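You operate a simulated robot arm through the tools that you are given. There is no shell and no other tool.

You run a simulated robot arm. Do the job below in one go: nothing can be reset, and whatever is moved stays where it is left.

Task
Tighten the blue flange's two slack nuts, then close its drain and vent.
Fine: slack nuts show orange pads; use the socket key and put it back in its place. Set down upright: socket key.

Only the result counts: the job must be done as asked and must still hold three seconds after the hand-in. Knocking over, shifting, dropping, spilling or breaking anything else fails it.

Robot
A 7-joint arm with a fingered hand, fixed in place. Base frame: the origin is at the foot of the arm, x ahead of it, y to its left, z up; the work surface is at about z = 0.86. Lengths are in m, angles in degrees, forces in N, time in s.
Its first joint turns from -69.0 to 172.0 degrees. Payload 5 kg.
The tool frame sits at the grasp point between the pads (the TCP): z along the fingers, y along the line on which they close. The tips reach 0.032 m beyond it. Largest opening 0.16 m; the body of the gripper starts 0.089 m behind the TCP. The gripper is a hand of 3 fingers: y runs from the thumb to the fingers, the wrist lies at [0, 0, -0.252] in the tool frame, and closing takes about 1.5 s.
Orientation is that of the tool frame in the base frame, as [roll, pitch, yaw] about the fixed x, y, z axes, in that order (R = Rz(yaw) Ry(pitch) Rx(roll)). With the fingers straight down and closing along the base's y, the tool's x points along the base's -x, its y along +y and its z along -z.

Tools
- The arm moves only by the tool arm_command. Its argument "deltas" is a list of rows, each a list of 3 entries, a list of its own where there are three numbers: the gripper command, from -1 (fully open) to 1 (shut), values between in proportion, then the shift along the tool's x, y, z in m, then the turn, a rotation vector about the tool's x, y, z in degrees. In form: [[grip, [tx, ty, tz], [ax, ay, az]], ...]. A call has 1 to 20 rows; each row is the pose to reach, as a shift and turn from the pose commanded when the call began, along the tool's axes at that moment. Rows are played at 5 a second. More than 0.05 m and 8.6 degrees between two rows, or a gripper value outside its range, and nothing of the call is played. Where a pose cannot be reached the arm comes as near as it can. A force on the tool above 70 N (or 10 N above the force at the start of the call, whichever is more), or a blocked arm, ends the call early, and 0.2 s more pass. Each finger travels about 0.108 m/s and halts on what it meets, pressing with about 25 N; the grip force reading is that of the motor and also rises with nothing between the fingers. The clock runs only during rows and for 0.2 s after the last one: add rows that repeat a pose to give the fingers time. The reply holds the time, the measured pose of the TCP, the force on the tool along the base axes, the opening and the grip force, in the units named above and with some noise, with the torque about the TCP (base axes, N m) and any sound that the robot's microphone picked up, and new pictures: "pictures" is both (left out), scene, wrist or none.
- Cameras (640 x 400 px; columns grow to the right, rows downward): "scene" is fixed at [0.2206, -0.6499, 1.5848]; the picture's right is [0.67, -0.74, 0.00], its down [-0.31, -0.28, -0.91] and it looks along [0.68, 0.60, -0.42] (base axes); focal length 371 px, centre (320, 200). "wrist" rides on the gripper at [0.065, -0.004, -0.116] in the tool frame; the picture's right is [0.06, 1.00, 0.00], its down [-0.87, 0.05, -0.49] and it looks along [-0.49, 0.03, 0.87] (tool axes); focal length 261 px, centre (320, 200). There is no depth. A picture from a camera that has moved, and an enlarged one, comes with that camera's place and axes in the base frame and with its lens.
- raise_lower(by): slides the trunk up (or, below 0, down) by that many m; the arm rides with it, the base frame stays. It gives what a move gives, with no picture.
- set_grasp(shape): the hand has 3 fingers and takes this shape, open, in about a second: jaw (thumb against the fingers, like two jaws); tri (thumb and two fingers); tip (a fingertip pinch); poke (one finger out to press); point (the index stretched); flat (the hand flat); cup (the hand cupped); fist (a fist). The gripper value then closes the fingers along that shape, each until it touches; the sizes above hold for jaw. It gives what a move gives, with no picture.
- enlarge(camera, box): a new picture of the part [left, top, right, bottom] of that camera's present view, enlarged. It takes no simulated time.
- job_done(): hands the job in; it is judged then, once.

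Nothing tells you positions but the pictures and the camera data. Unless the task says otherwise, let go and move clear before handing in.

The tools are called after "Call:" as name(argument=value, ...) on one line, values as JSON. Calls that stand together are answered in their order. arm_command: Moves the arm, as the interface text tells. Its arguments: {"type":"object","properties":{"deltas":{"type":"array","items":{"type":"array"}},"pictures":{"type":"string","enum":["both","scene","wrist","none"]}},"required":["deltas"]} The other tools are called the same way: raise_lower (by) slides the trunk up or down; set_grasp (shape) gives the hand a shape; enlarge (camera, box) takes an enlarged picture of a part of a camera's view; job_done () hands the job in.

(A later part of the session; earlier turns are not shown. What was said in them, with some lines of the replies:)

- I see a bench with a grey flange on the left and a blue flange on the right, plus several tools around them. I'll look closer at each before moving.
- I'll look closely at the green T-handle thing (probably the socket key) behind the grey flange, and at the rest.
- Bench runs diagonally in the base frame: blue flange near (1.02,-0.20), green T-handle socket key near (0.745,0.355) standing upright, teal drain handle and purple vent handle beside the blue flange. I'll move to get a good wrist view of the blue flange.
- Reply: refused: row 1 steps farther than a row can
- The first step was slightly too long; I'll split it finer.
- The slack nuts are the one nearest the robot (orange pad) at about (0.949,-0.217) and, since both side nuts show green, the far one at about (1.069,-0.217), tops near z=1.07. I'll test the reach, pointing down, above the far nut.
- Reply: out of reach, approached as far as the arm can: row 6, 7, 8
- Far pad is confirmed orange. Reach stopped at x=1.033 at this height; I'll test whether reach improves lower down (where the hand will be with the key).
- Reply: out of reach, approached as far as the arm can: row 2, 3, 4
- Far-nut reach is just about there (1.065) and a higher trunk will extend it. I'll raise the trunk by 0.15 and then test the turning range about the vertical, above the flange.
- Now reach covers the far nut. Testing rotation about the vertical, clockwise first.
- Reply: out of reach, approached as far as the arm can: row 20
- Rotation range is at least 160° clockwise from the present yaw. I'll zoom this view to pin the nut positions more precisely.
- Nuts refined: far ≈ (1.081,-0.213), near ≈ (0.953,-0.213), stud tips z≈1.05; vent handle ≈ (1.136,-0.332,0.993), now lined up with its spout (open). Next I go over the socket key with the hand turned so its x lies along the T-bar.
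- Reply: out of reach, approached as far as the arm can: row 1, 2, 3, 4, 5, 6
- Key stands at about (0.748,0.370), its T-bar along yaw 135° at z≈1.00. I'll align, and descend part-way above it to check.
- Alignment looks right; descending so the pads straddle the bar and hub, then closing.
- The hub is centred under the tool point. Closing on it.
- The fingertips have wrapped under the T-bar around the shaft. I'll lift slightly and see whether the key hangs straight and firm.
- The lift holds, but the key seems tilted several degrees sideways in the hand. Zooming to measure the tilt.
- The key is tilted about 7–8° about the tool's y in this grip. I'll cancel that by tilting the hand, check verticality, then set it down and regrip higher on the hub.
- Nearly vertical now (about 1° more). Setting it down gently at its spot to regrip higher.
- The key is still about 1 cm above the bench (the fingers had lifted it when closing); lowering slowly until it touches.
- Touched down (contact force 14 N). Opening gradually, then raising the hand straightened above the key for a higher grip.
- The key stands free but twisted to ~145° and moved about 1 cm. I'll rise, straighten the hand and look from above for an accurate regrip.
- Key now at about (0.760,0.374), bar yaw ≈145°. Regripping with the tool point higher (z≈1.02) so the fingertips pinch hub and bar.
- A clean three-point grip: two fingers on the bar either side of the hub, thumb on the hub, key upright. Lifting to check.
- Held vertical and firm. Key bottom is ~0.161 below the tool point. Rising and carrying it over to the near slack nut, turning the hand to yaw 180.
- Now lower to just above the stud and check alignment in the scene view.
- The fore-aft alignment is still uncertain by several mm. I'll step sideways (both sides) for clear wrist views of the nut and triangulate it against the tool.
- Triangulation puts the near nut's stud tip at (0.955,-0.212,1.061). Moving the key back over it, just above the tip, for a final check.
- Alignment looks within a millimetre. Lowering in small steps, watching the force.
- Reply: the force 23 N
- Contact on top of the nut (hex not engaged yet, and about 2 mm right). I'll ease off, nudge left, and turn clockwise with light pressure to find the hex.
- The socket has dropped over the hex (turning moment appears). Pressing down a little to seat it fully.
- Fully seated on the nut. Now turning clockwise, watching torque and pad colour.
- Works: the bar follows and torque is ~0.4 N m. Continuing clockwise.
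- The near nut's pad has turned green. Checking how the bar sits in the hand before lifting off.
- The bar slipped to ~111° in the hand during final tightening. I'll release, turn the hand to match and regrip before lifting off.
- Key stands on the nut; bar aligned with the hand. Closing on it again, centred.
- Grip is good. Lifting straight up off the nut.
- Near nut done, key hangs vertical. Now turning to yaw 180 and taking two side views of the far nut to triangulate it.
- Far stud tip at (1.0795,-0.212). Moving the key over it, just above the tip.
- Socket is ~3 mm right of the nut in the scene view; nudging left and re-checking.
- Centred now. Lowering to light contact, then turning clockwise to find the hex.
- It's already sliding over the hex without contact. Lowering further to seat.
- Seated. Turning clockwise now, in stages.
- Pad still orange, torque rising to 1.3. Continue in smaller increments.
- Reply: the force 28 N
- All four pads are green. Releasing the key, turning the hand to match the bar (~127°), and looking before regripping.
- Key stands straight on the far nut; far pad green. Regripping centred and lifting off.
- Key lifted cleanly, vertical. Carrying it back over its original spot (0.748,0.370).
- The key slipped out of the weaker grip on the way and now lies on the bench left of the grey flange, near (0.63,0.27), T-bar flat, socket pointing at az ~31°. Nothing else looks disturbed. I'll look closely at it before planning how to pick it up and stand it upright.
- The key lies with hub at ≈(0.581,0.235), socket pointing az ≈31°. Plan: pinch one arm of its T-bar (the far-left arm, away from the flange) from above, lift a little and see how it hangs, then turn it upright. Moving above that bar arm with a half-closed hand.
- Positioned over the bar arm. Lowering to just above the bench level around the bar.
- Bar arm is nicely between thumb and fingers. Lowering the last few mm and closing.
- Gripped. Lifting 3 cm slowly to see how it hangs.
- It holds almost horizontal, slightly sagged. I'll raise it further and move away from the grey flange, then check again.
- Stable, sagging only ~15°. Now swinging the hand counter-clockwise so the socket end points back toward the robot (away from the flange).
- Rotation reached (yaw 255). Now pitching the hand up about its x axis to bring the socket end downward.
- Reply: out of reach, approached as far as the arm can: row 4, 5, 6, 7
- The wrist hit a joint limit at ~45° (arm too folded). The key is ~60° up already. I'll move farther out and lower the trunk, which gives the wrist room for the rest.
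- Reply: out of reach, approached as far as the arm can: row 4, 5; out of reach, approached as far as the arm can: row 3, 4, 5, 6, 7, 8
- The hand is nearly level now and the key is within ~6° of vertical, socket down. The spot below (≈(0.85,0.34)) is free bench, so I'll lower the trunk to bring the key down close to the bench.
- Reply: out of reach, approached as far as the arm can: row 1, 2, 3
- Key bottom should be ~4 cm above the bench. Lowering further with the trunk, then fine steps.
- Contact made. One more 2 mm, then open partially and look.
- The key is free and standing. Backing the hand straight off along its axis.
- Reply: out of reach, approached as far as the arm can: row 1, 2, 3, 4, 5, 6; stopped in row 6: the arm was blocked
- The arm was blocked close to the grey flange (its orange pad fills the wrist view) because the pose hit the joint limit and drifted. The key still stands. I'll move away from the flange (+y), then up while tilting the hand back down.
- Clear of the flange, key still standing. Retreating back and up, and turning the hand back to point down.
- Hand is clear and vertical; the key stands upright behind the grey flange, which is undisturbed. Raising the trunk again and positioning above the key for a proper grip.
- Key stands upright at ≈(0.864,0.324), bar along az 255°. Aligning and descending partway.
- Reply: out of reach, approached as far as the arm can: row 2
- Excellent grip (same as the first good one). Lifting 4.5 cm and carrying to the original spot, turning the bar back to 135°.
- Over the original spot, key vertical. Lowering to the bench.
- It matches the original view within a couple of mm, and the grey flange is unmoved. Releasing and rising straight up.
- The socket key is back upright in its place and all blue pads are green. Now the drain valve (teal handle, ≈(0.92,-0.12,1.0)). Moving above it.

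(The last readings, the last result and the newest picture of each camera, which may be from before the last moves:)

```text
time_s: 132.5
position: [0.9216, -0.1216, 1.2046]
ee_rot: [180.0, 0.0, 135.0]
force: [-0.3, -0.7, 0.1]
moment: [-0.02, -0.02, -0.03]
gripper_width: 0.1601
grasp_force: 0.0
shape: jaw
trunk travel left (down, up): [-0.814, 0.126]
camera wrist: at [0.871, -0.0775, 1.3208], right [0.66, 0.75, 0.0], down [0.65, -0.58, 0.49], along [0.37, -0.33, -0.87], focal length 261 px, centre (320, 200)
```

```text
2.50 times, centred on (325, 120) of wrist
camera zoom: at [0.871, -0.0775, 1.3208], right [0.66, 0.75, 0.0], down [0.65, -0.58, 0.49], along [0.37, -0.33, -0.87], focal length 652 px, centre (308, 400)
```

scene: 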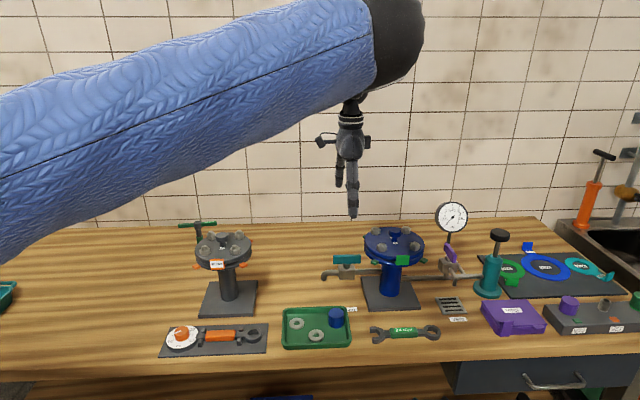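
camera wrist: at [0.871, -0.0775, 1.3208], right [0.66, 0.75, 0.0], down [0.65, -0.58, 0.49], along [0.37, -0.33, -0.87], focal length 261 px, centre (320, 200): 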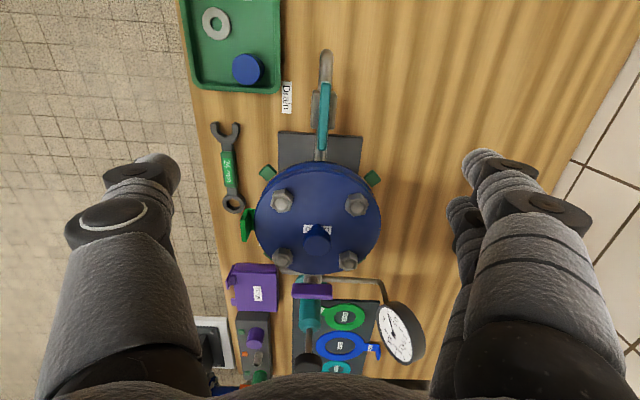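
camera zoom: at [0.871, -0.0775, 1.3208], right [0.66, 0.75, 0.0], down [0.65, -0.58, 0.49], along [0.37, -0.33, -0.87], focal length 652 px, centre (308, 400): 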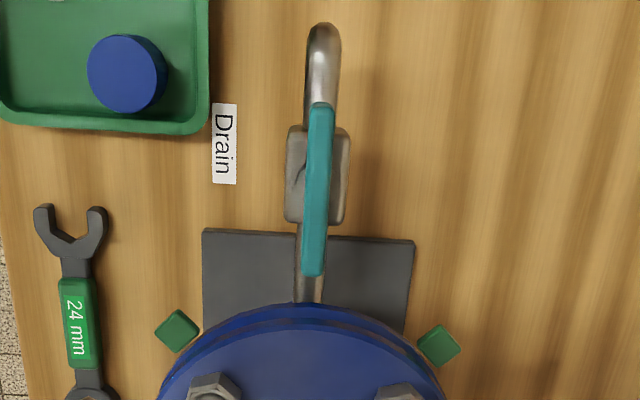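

I have the drain handle at ≈(0.9245,-0.119), spanning z≈0.98–1.004, parallel to its pipe (open). I'll close the fingers and use the fingertip cluster to push its outer end around a quarter turn, staying clear of the flange. First go to a start point on the robot's side of the handle.

Call:
arm_command(deltas=[[0, [0, -0.03, 0], [0, 0, 0]], [0.5, [0.015, -0.06, 0], [0, 0, 0]], [1, [0.028, -0.06, 0.0], [0, 0, 0]], [1, [0.028, -0.06, 0.04], [0, 0, 0]], [1, [0.028, -0.06, 0.08], [0, 0, 0]], [1, [0.028, -0.06, 0.12], [0, 0, 0]], [1, [0.028, -0.06, 0.16], [0, 0, 0]], [1, [0.028, -0.06, 0.19], [0, 0, 0]], [1, [0.028, -0.06, 0.19], [0, 0, 0]]])

Call:
enlarge(camera="scene", box=[300, 190, 420, 300])

Call:
enlarge(camera="wrist", box=[230, 60, 430, 310])

```text
time_s: 134.5
position: [0.8576, -0.1446, 1.0149]
ee_rot: [179.9, 0.0, 135.1]
force: [-0.5, 0.1, 0.4]
moment: [-0.03, 0.0, 0.0]
gripper_width: 0.0002
grasp_force: 25.0
shape: jaw
trunk travel left (down, up): [-0.814, 0.126]
camera wrist: at [0.8082, -0.1015, 1.1304], right [0.66, 0.75, 0.0], down [0.65, -0.58, 0.49], along [0.37, -0.33, -0.87], focal length 261 px, centre (320, 200)
```

scene: 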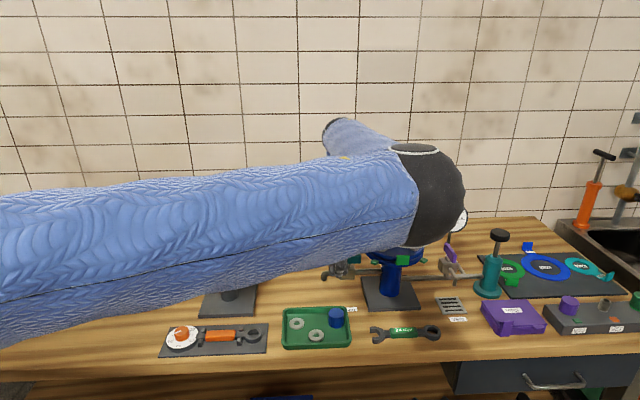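
wrist: 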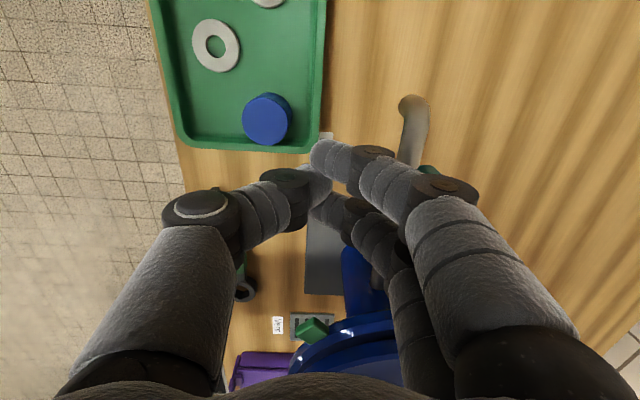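

```text
3.64 times, centred on (360, 245) of scene
camera zoom: at [0.2206, -0.6499, 1.5848], right [0.67, -0.74, 0.0], down [-0.31, -0.28, -0.91], along [0.68, 0.6, -0.42], focal length 1348 px, centre (174, 36)
```

zoom: 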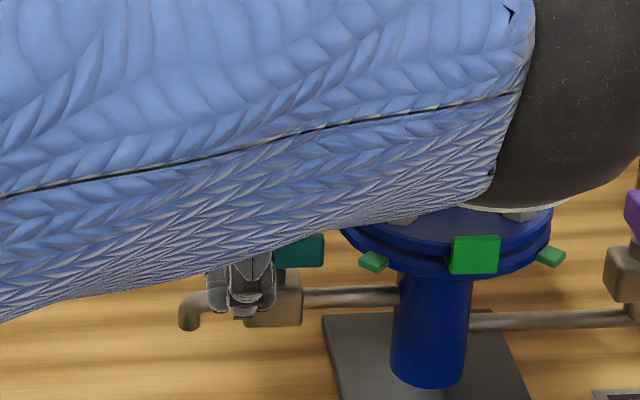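

```text
1.60 times, centred on (330, 185) of wrist
camera zoom: at [0.8082, -0.1015, 1.1304], right [0.66, 0.75, 0.0], down [0.65, -0.58, 0.49], along [0.37, -0.33, -0.87], focal length 417 px, centre (304, 224)
```

zoom: 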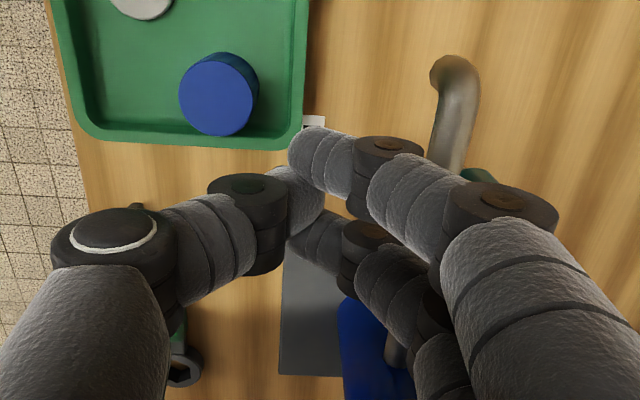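

Fingers closed beside the handle. Pushing its outer end (clockwise sense) along an arc, first third.

Call:
arm_command(deltas=[[1, [0, 0.015, 0], [0, 0, 0]], [1, [0, 0.03, 0], [0, 0, 0]], [1, [-0.001, 0.0434, 0], [0, 0, 0]], [1, [0.003, 0.052, 0], [0, 0, 0]], [1, [0.006, 0.0603, 0], [0, 0, 0]]])

Call:
enlarge(camera="wrist", box=[230, 60, 430, 310])

Call:
enlarge(camera="scene", box=[300, 190, 420, 300])

```text
time_s: 135.7
position: [0.8973, -0.0959, 1.0141]
ee_rot: [180.0, 0.0, 135.1]
force: [-4.5, 1.5, 5.5]
moment: [0.02, -0.2, 0.01]
gripper_width: 0.0001
grasp_force: 25.1
shape: jaw
trunk travel left (down, up): [-0.814, 0.126]
camera wrist: at [0.8465, -0.0533, 1.13], right [0.66, 0.75, 0.0], down [0.65, -0.58, 0.49], along [0.37, -0.32, -0.87], focal length 261 px, centre (320, 200)
```

scene: 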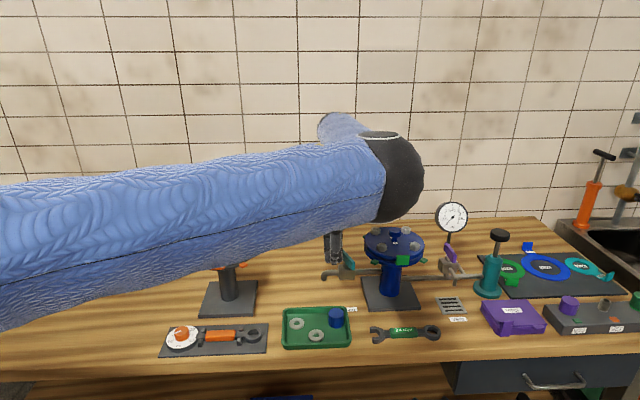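
wrist: 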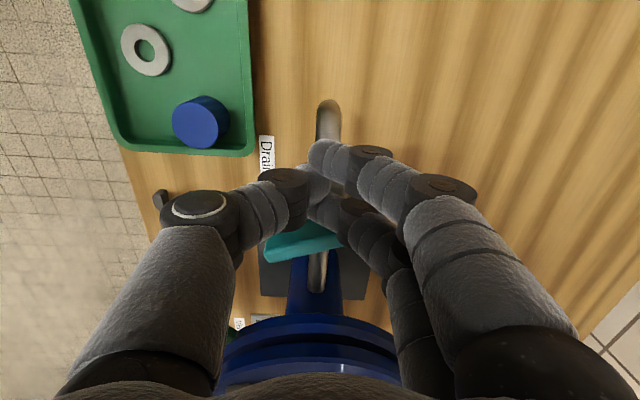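

```text
1.60 times, centred on (330, 185) of wrist
camera zoom: at [0.8465, -0.0533, 1.13], right [0.66, 0.75, 0.0], down [0.65, -0.58, 0.49], along [0.37, -0.32, -0.87], focal length 417 px, centre (304, 224)
```

zoom: 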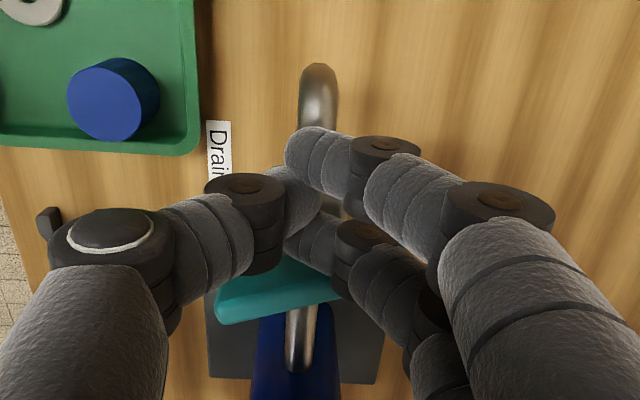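

```text
3.64 times, centred on (360, 245) of scene
camera zoom: at [0.2206, -0.6499, 1.5848], right [0.67, -0.74, 0.0], down [-0.31, -0.28, -0.91], along [0.68, 0.6, -0.42], focal length 1348 px, centre (174, 36)
```

zoom: 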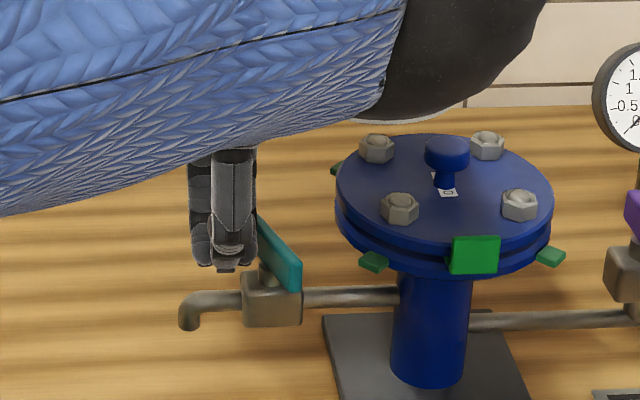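

The handle turns easily clockwise. Continuing to a full quarter turn.

Call:
arm_command(deltas=[[1, [0.0, 0.009, 0], [0, 0, 0]], [1, [-0.002, 0.018, 0], [0, 0, 0]], [1, [-0.008, 0.026, 0], [0, 0, 0]], [1, [-0.013, 0.032, 0], [0, 0, 0]]])

Call:
enlarge(camera="wrist", box=[230, 60, 430, 310])

Call:
enlarge(camera="scene", box=[300, 190, 420, 300])

```text
time_s: 136.7
position: [0.9244, -0.0817, 1.0137]
ee_rot: [-179.8, -0.2, 135.1]
force: [-34.7, 8.6, -5.6]
moment: [0.22, 0.68, -0.31]
gripper_width: 0.0
grasp_force: 25.3
shape: jaw
trunk travel left (down, up): [-0.814, 0.126]
camera wrist: at [0.8743, -0.0394, 1.1302], right [0.66, 0.75, 0.0], down [0.66, -0.57, 0.49], along [0.37, -0.33, -0.87], focal length 261 px, centre (320, 200)
```

scene: 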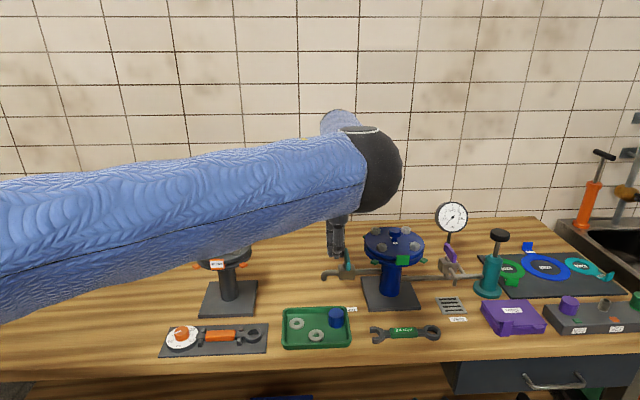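
wrist: 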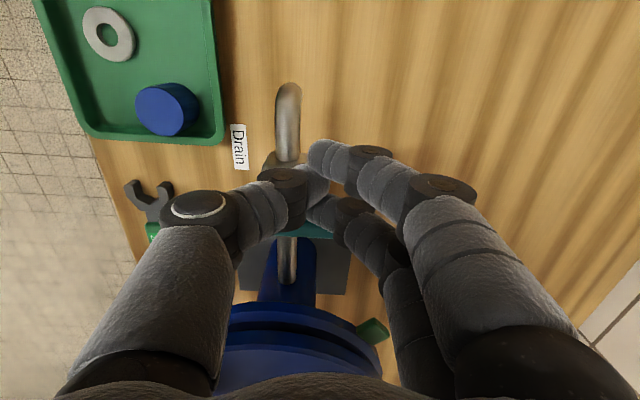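

```text
1.60 times, centred on (330, 185) of wrist
camera zoom: at [0.8743, -0.0394, 1.1302], right [0.66, 0.75, 0.0], down [0.66, -0.57, 0.49], along [0.37, -0.33, -0.87], focal length 417 px, centre (304, 224)
```

zoom: 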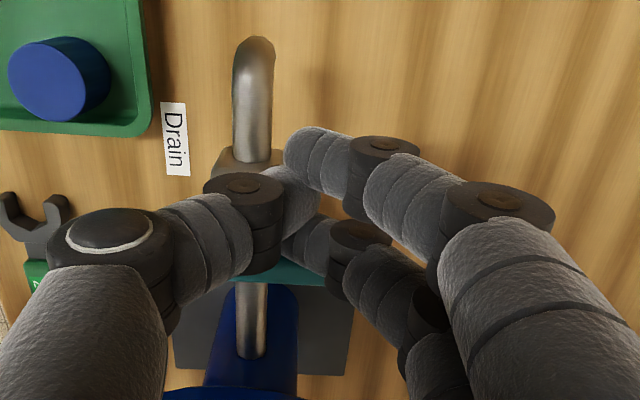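

```text
3.64 times, centred on (360, 245) of scene
camera zoom: at [0.2206, -0.6499, 1.5848], right [0.67, -0.74, 0.0], down [-0.31, -0.28, -0.91], along [0.68, 0.6, -0.42], focal length 1348 px, centre (174, 36)
```

zoom: 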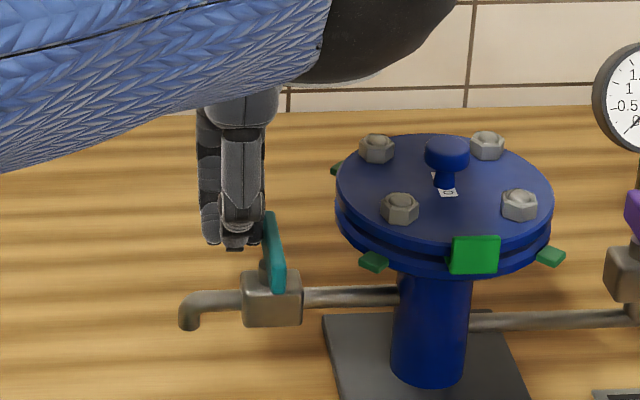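

Firm stop reached (35 N). Backing off and up to inspect.

Call:
arm_command(deltas=[[1, [0.01, 0, 0], [0, 0, 0]], [1, [0.025, 0.0, 0], [0, 0, 0]], [1, [0.03, 0.0, -0.03], [0, 0, 0]], [1, [0.03, 0.0, -0.07], [0, 0, 0]], [1, [0.03, 0, -0.12], [0, 0, 0]], [1, [0.03, 0, -0.17], [0, 0, 0]], [1, [0.03, 0, -0.2], [0, 0, 0]]])

Call:
enlarge(camera="wrist", box=[230, 60, 420, 220])

Call:
enlarge(camera="scene", box=[310, 190, 480, 320])

```text
time_s: 138.3
position: [0.907, -0.0644, 1.2147]
ee_rot: [179.9, -0.1, 135.0]
force: [-0.7, 0.7, -1.1]
moment: [0.0, 0.01, -0.02]
gripper_width: 0.0002
grasp_force: 25.3
shape: jaw
trunk travel left (down, up): [-0.814, 0.126]
camera wrist: at [0.8579, -0.0204, 1.3298], right [0.66, 0.75, 0.0], down [0.65, -0.58, 0.49], along [0.37, -0.33, -0.87], focal length 261 px, centre (320, 200)
```

scene: 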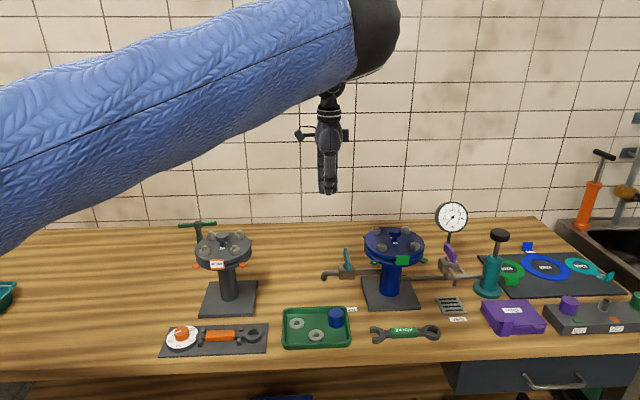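
wrist: 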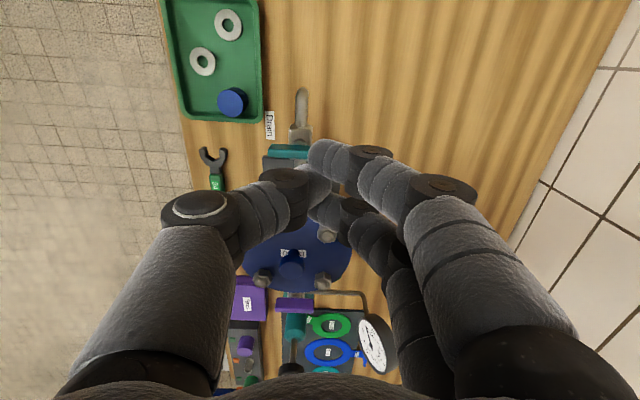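

```text
2.50 times, centred on (325, 140) of wrist
camera zoom: at [0.8579, -0.0204, 1.3298], right [0.66, 0.75, 0.0], down [0.65, -0.58, 0.49], along [0.37, -0.33, -0.87], focal length 652 px, centre (308, 350)
```

zoom: 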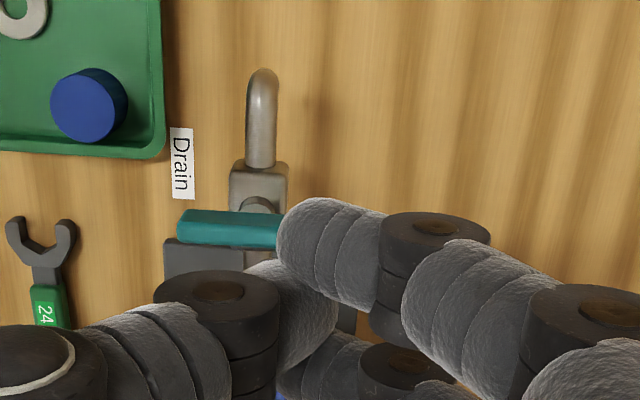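

```text
3.08 times, centred on (395, 255) of scene
camera zoom: at [0.2206, -0.6499, 1.5848], right [0.67, -0.74, 0.0], down [-0.31, -0.28, -0.91], along [0.68, 0.6, -0.42], focal length 1141 px, centre (89, 31)
```

zoom: 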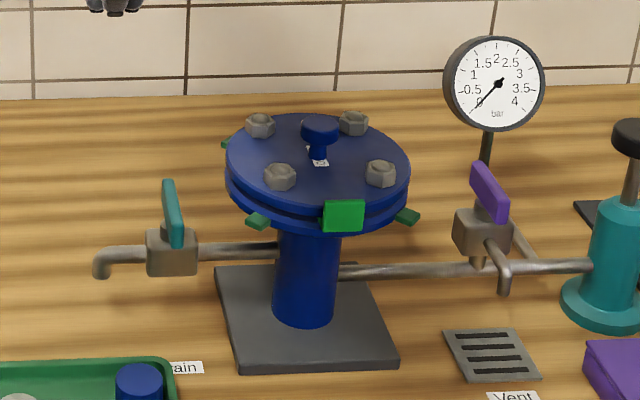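

Drain handle is now square to its pipe (closed). Next the vent: I'll move to its right-front side, pointing down first, and look.

Call:
arm_command(deltas=[[1, [-0.0344, -0.0214, -0.01], [0, 0, -5.6]], [1, [-0.0687, -0.0429, -0.02], [0, 0, -11.2]], [1, [-0.103, -0.0643, -0.035], [0, 0, -16.8]], [1, [-0.1374, -0.0858, -0.035], [0, 0, -22.4]], [1, [-0.1718, -0.1072, -0.035], [0, 0, -28]], [1, [-0.2061, -0.1286, -0.035], [0, 0, -33.6]], [1, [-0.2404, -0.15, -0.035], [0, 0, -39.2]], [1, [-0.2748, -0.1715, -0.035], [0, 0, -45]], [1, [-0.2748, -0.1715, -0.035], [0, 0, -45]]])

Call:
enlarge(camera="wrist", box=[260, 120, 440, 260])

```text
time_s: 140.3
position: [0.9801, -0.3799, 1.2517]
ee_rot: [-180.0, 0.0, -179.9]
force: [0.3, 0.9, 0.0]
moment: [-0.01, -0.02, 0.03]
gripper_width: 0.0001
grasp_force: 24.7
shape: jaw
trunk travel left (down, up): [-0.814, 0.126]
camera wrist: at [0.9129, -0.3835, 1.3669], right [-0.06, 1.0, 0.0], down [0.87, 0.06, 0.49], along [0.49, 0.03, -0.87], focal length 261 px, centre (320, 200)
```

scene: 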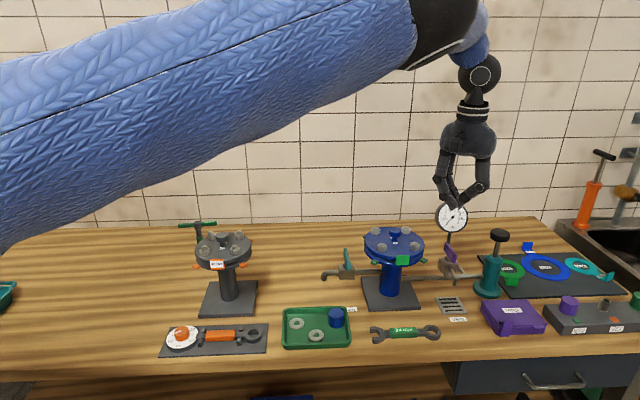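
wrist: 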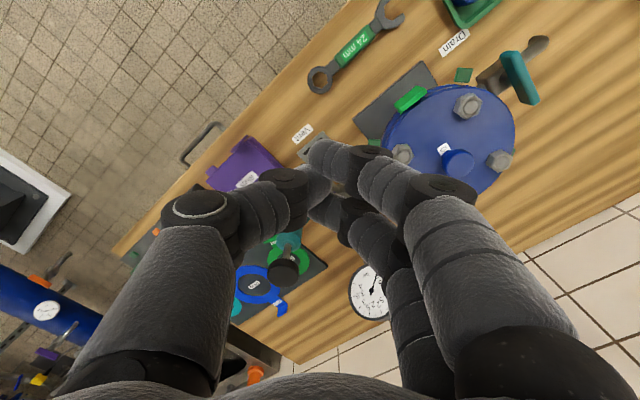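

```text
2.86 times, centred on (350, 190) of wrist
camera zoom: at [0.9129, -0.3835, 1.3669], right [-0.06, 1.0, 0.0], down [0.87, 0.06, 0.49], along [0.49, 0.03, -0.87], focal length 745 px, centre (234, 229)
```

zoom: 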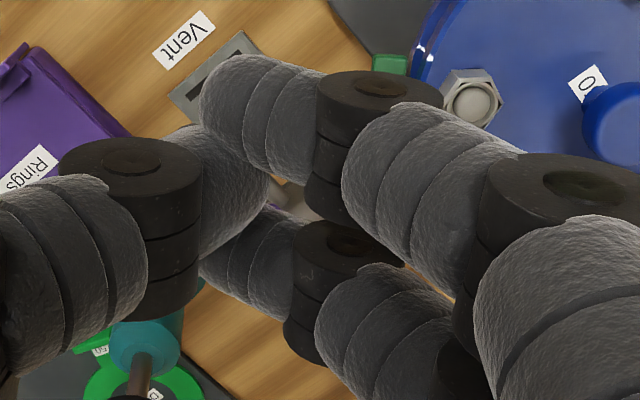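

The hand blocks the view; opening it to see the vent handle.

Call:
arm_command(deltas=[[-1, [0, 0, 0], [0, 0, 0]], [-1, [0, 0.02, 0], [0, 0, 0]], [-1, [0, 0.04, 0], [0, 0, 0]], [-1, [0, 0.04, 0], [0, 0, 0]]], pictures="wrist")

Call:
enlarge(camera="wrist", box=[250, 120, 390, 240])

```text
time_s: 141.3
position: [0.9782, -0.3417, 1.2497]
ee_rot: [-180.0, 0.0, 179.9]
force: [-0.4, -0.3, -0.5]
moment: [0.0, -0.01, 0.0]
gripper_width: 0.16
grasp_force: 0.1
shape: jaw
trunk travel left (down, up): [-0.814, 0.126]
camera wrist: at [0.9126, -0.3449, 1.3655], right [-0.06, 1.0, 0.0], down [0.87, 0.05, 0.49], along [0.49, 0.03, -0.87], focal length 261 px, centre (320, 200)
```

wrist: 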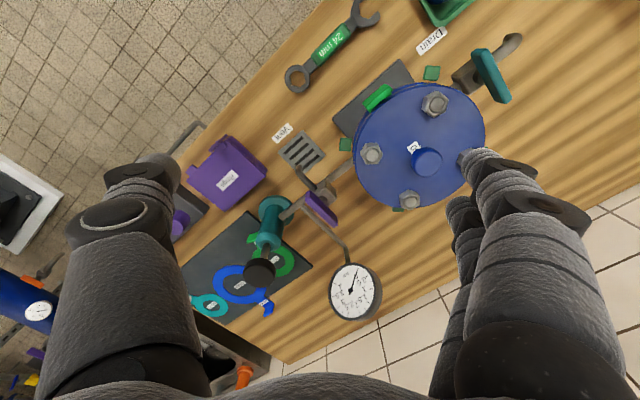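

```text
3.33 times, centred on (320, 180) of wrist
camera zoom: at [0.9126, -0.3449, 1.3655], right [-0.06, 1.0, 0.0], down [0.87, 0.05, 0.49], along [0.49, 0.03, -0.87], focal length 869 px, centre (320, 267)
```

zoom: 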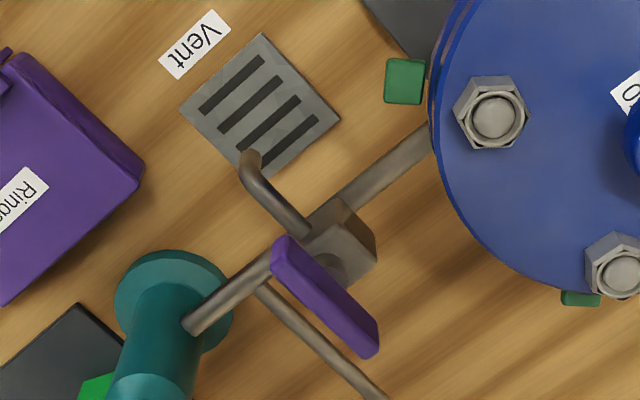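

Vent handle centre ≈(1.134,-0.3275), top z≈1.00, lined up with its spout. I'll close the fingers, tilt the hand 30° outward (for reach), and go above a start point to the right of its near end.

Call:
arm_command(deltas=[[0.3, [-0.015, -0.02, 0.0], [0, -5, 0]], [1, [-0.045, -0.0431, 0.01], [0, -10, 0]], [1, [-0.085, -0.0431, 0.03], [0, -16, 0]], [1, [-0.125, -0.0431, 0.06], [0, -23, 0]], [1, [-0.15, -0.0431, 0.09], [0, -30, 0]], [1, [-0.1663, -0.0431, 0.12], [0, -30, 0]], [1, [-0.1663, -0.0431, 0.14], [0, -30, 0]], [1, [-0.1663, -0.0431, 0.14], [0, -30, 0]]])

Call:
enlarge(camera="scene", box=[400, 170, 530, 300])

```text
time_s: 143.1
position: [1.1462, -0.3807, 1.1096]
ee_rot: [-179.9, 30.0, 180.0]
force: [-0.1, -0.1, 0.0]
moment: [0.01, -0.01, -0.03]
gripper_width: 0.0
grasp_force: 25.4
shape: jaw
trunk travel left (down, up): [-0.814, 0.126]
camera wrist: at [1.0315, -0.3836, 1.1775], right [-0.05, 1.0, -0.03], down [0.51, 0.06, 0.86], along [0.86, 0.03, -0.51], focal length 261 px, centre (320, 200)
```

scene: 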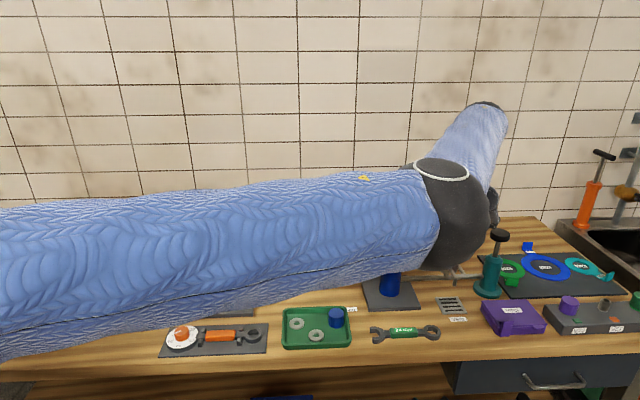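
wrist: 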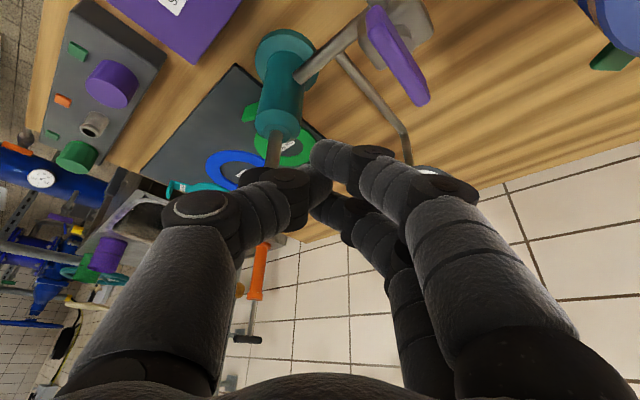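

```text
3.08 times, centred on (465, 235) of scene
camera zoom: at [0.2206, -0.6499, 1.5848], right [0.67, -0.74, 0.0], down [-0.31, -0.28, -0.91], along [0.68, 0.6, -0.42], focal length 1141 px, centre (-126, 92)
```

zoom: 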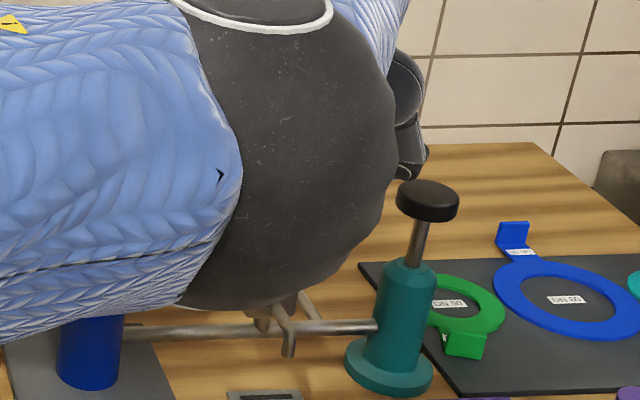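

Geometry checks out in the wrist view. Descending straight down beside the handle's near end.

Call:
arm_command(deltas=[[1, [0.0175, 0, 0.0303], [0, 0, 0]], [1, [0.035, 0, 0.0606], [0, 0, 0]], [1, [0.05, -0.002, 0.0866], [0, 0, 0]], [1, [0.05, -0.002, 0.0866], [0, 0, 0]]])

Call:
enlarge(camera="wrist", box=[230, 0, 470, 210])

```text
time_s: 144.1
position: [1.1453, -0.3845, 1.0076]
ee_rot: [-179.9, 29.8, -179.9]
force: [0.8, -7.8, 4.7]
moment: [0.24, 0.1, 0.21]
gripper_width: 0.0
grasp_force: 24.5
shape: jaw
trunk travel left (down, up): [-0.814, 0.126]
camera wrist: at [1.0303, -0.3885, 1.0757], right [-0.05, 1.0, -0.03], down [0.51, 0.05, 0.86], along [0.86, 0.03, -0.51], focal length 261 px, centre (320, 200)
```

scene: 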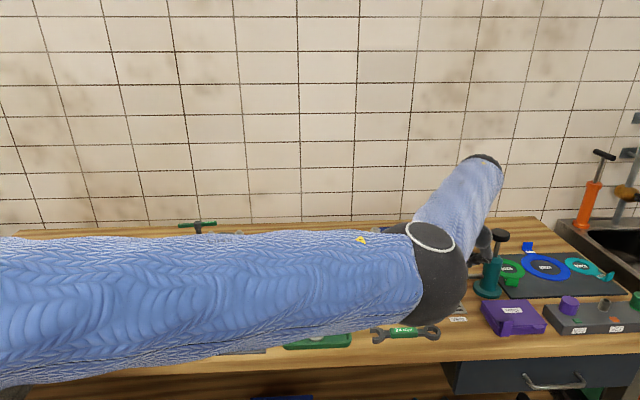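
wrist: 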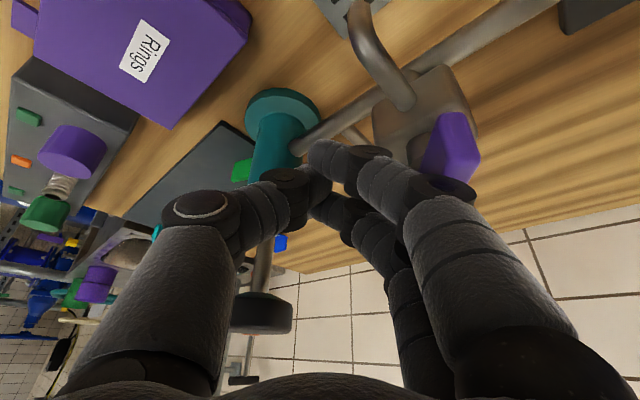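

```text
1.90 times, centred on (350, 105) of wrist
camera zoom: at [1.0303, -0.3885, 1.0757], right [-0.05, 1.0, -0.03], down [0.51, 0.05, 0.86], along [0.86, 0.03, -0.51], focal length 496 px, centre (263, 381)
```

zoom: 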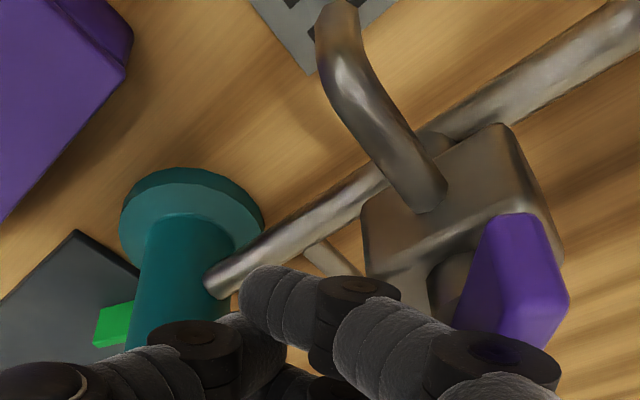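

The finger already touched the handle and started turning it clockwise (7.8 N, free). Continuing the sweep gently along the arc.

Call:
arm_command(deltas=[[1, [0.0104, 0.008, -0.006], [0, 0, 0]], [1, [0.0208, 0.016, -0.012], [0, 0, 0]], [1, [0.03, 0.024, -0.0175], [0, 0, 0]], [1, [0.036, 0.032, -0.021], [0, 0, 0]]], pictures="wrist")

Call:
enlarge(camera="wrist", box=[270, 0, 510, 210])

```text
time_s: 145.1
position: [1.1015, -0.3535, 1.0088]
ee_rot: [-179.9, 30.0, -180.0]
force: [-13.7, -17.2, 2.0]
moment: [0.22, -0.19, 0.0]
gripper_width: 0.0003
grasp_force: 24.8
shape: jaw
trunk travel left (down, up): [-0.814, 0.126]
camera wrist: at [0.9867, -0.3575, 1.0765], right [-0.05, 1.0, -0.03], down [0.51, 0.05, 0.86], along [0.86, 0.03, -0.51], focal length 261 px, centre (320, 200)
```

wrist: 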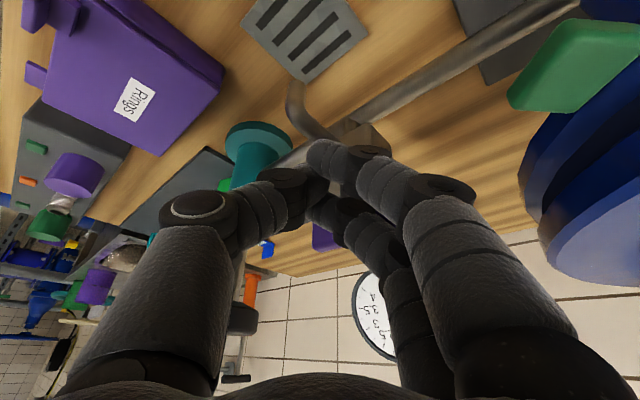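

```text
1.90 times, centred on (390, 105) of wrist
camera zoom: at [0.9867, -0.3575, 1.0765], right [-0.05, 1.0, -0.03], down [0.51, 0.05, 0.86], along [0.86, 0.03, -0.51], focal length 496 px, centre (187, 381)
```

zoom: 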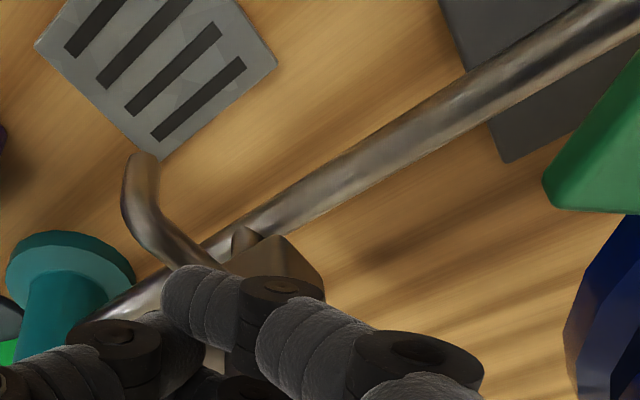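

It looks nearly a quarter turn. Backing straight off toward the robot and up to inspect.

Call:
arm_command(deltas=[[1, [0.0173, -0.008, -0.01], [0, 0, 0]], [1, [0.026, -0.012, -0.015], [0, 0, 0]], [1, [0.011, -0.012, -0.041], [0, 0, 0]], [1, [-0.009, -0.012, -0.0757], [0, 0, 0]], [1, [-0.029, -0.012, -0.11], [0, 0, 0]], [1, [-0.049, -0.012, -0.145], [0, 0, 0]], [-1, [-0.069, -0.012, -0.18], [0, 0, 0]], [-1, [-0.069, -0.012, -0.18], [0, 6, 0]], [-1, [-0.069, -0.012, -0.18], [0, 6, 0]], [-1, [-0.069, -0.012, -0.18], [0, 6, 0]]])

Call:
enlarge(camera="wrist", box=[240, 60, 440, 240])

Call:
enlarge(camera="scene", box=[310, 190, 520, 320])

```text
time_s: 147.3
position: [1.0757, -0.3624, 1.2009]
ee_rot: [-180.0, 24.0, 180.0]
force: [0.1, 0.2, -0.7]
moment: [-0.01, -0.01, 0.02]
gripper_width: 0.1599
grasp_force: 0.1
shape: jaw
trunk travel left (down, up): [-0.814, 0.126]
camera wrist: at [0.9672, -0.3667, 1.2798], right [-0.06, 1.0, -0.03], down [0.59, 0.05, 0.8], along [0.8, 0.03, -0.6], focal length 261 px, centre (320, 200)
```

scene: 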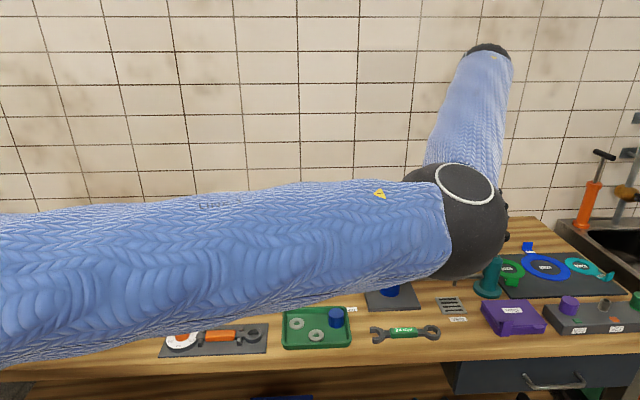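
wrist: 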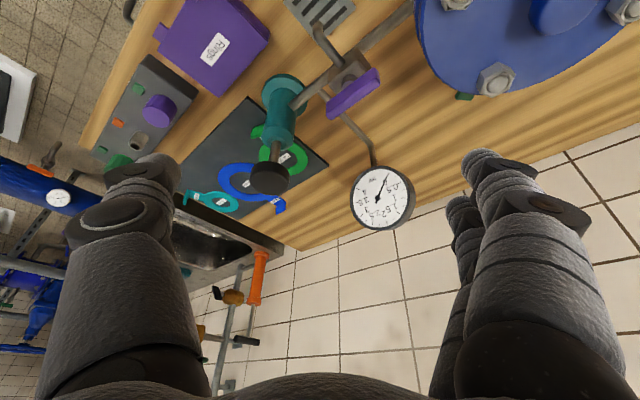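

```text
2.22 times, centred on (340, 150) of wrist
camera zoom: at [0.9672, -0.3667, 1.2798], right [-0.06, 1.0, -0.03], down [0.59, 0.05, 0.8], along [0.8, 0.03, -0.6], focal length 579 px, centre (276, 311)
```

zoom: 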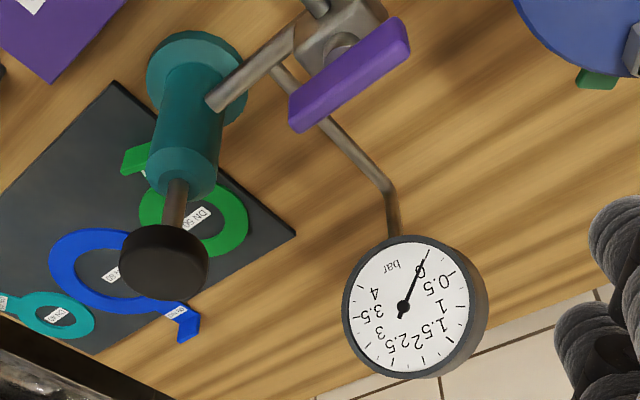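

```text
3.05 times, centred on (415, 255) of scene
camera zoom: at [0.2206, -0.6499, 1.5848], right [0.67, -0.74, 0.0], down [-0.31, -0.28, -0.91], along [0.68, 0.6, -0.42], focal length 1130 px, centre (30, 32)
```

zoom: 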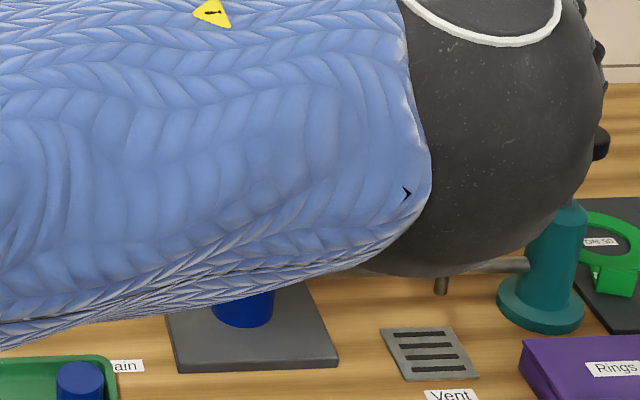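

The vent handle is now parallel to the main pipe, square to its spout (closed). Rising and moving back to re-inspect the drain handle and whole flange from above.

Call:
arm_command(deltas=[[-1, [-0.0163, 0, -0.0366], [0, 0, 0]], [-1, [-0.0325, 0, -0.073], [0, 0, 0]], [-1, [-0.0407, 0, -0.0914], [0, 3, 0]], [-1, [-0.0179, 0.03, -0.1016], [0, 6, 0]], [-1, [0.005, 0.06, -0.1117], [0, 9, 0]], [-1, [0.028, 0.09, -0.122], [0, 12, 0]], [-1, [0.0507, 0.12, -0.132], [0, 15, 0]], [-1, [0.0735, 0.15, -0.1422], [0, 18, 0]], [-1, [0.0963, 0.18, -0.1524], [0, 21, 0]], [-1, [0.119, 0.21, -0.1625], [0, 24, 0]], [-1, [0.142, 0.24, -0.1727], [0, 24, 0]], [-1, [0.142, 0.24, -0.1727], [0, 24, 0]]])

Call:
enlarge(camera="wrist", box=[200, 40, 460, 260])

Call:
enlarge(camera="scene", box=[310, 190, 520, 320])

```text
time_s: 149.9
position: [0.8732, -0.1227, 1.299]
ee_rot: [180.0, -0.1, -180.0]
force: [-0.3, 0.8, 0.0]
moment: [0.0, 0.04, 0.01]
gripper_width: 0.1602
grasp_force: 0.1
shape: jaw
trunk travel left (down, up): [-0.814, 0.126]
camera wrist: at [0.8077, -0.1266, 1.4154], right [-0.06, 1.0, 0.0], down [0.87, 0.05, 0.49], along [0.49, 0.03, -0.87], focal length 261 px, centre (320, 200)
```

scene: 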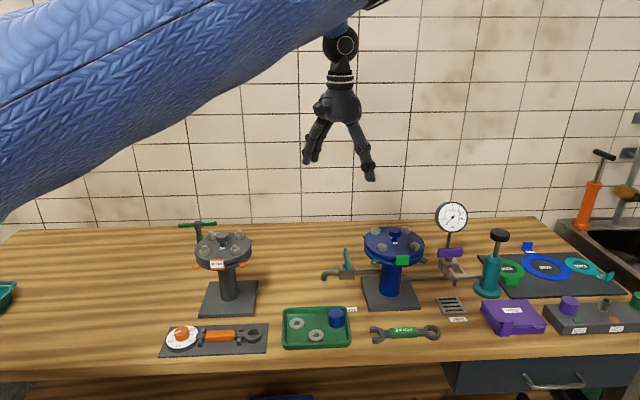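
wrist: 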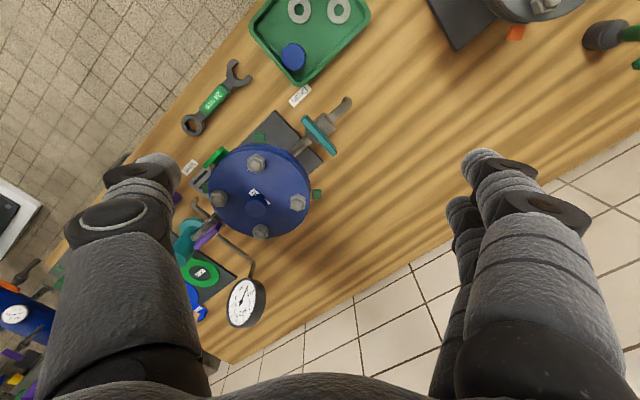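

```text
1.82 times, centred on (330, 150) of wrist
camera zoom: at [0.8077, -0.1266, 1.4154], right [-0.06, 1.0, 0.0], down [0.87, 0.05, 0.49], along [0.49, 0.03, -0.87], focal length 474 px, centre (302, 291)
```

zoom: 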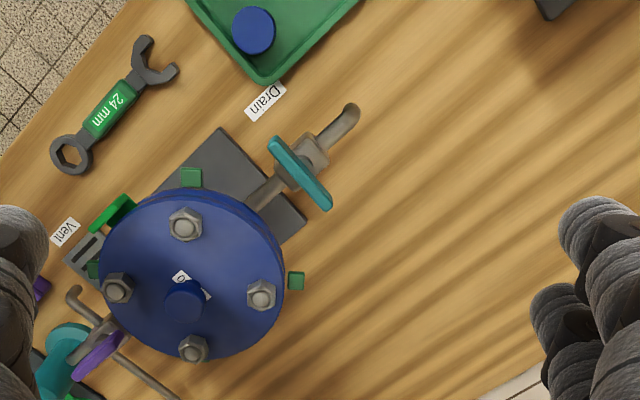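

```text
3.05 times, centred on (415, 255) of scene
camera zoom: at [0.2206, -0.6499, 1.5848], right [0.67, -0.74, 0.0], down [-0.31, -0.28, -0.91], along [0.68, 0.6, -0.42], focal length 1130 px, centre (30, 32)
```

zoom: 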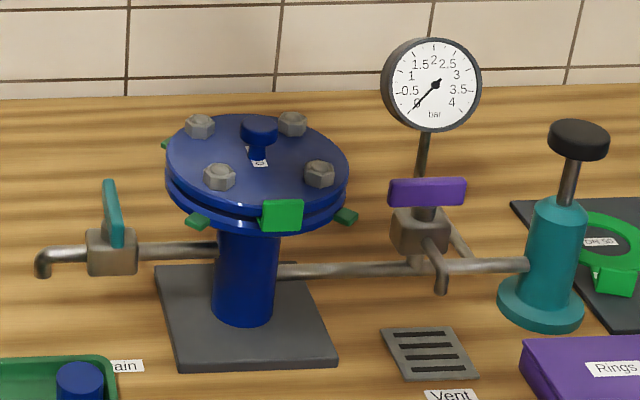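

All four blue-flange pads are green. The drain handle is square to its pipe and the vent handle is square to its spout, so both are closed. The socket key is standing upright in its original place, and I see nothing else shifted. The hand is empty and clear of everything, so I'm handing in.

The key did slip from my grip once and fell onto the bench while I was carrying it back. I picked it up and stood it in its place again.

Call:
job_done()

```text
The job is handed in.
```

I tightened the blue flange's two slack nuts and closed the drain and vent. The socket key is standing upright in its original place, to within a few millimetres.

- **Nuts:** all four pads on the blue flange now show green. I watched the near and far pads turn from orange to green as I tightened them.
- **Drain:** the teal handle turned clockwise to a firm stop and now sits square to its pipe.
- **Vent:** the purple handle turned clockwise and now sits parallel to the main pipe, square to its spout. It had turned about 90° when I stopped, with about 20 N of resistance, so I take that as its stop.
- **Dropped key:** the key slipped out of my grip while I was carrying it back and fell onto the bench beside the grey flange. I picked it up, stood it upright and put it back. I saw no damage, but the drop itself could count against the job.
- **Grey flange:** the arm was blocked once close to the grey flange while I was backing off. The flange looked unmoved in the pictures afterwards.

The hand was empty and clear of everything at hand-in.
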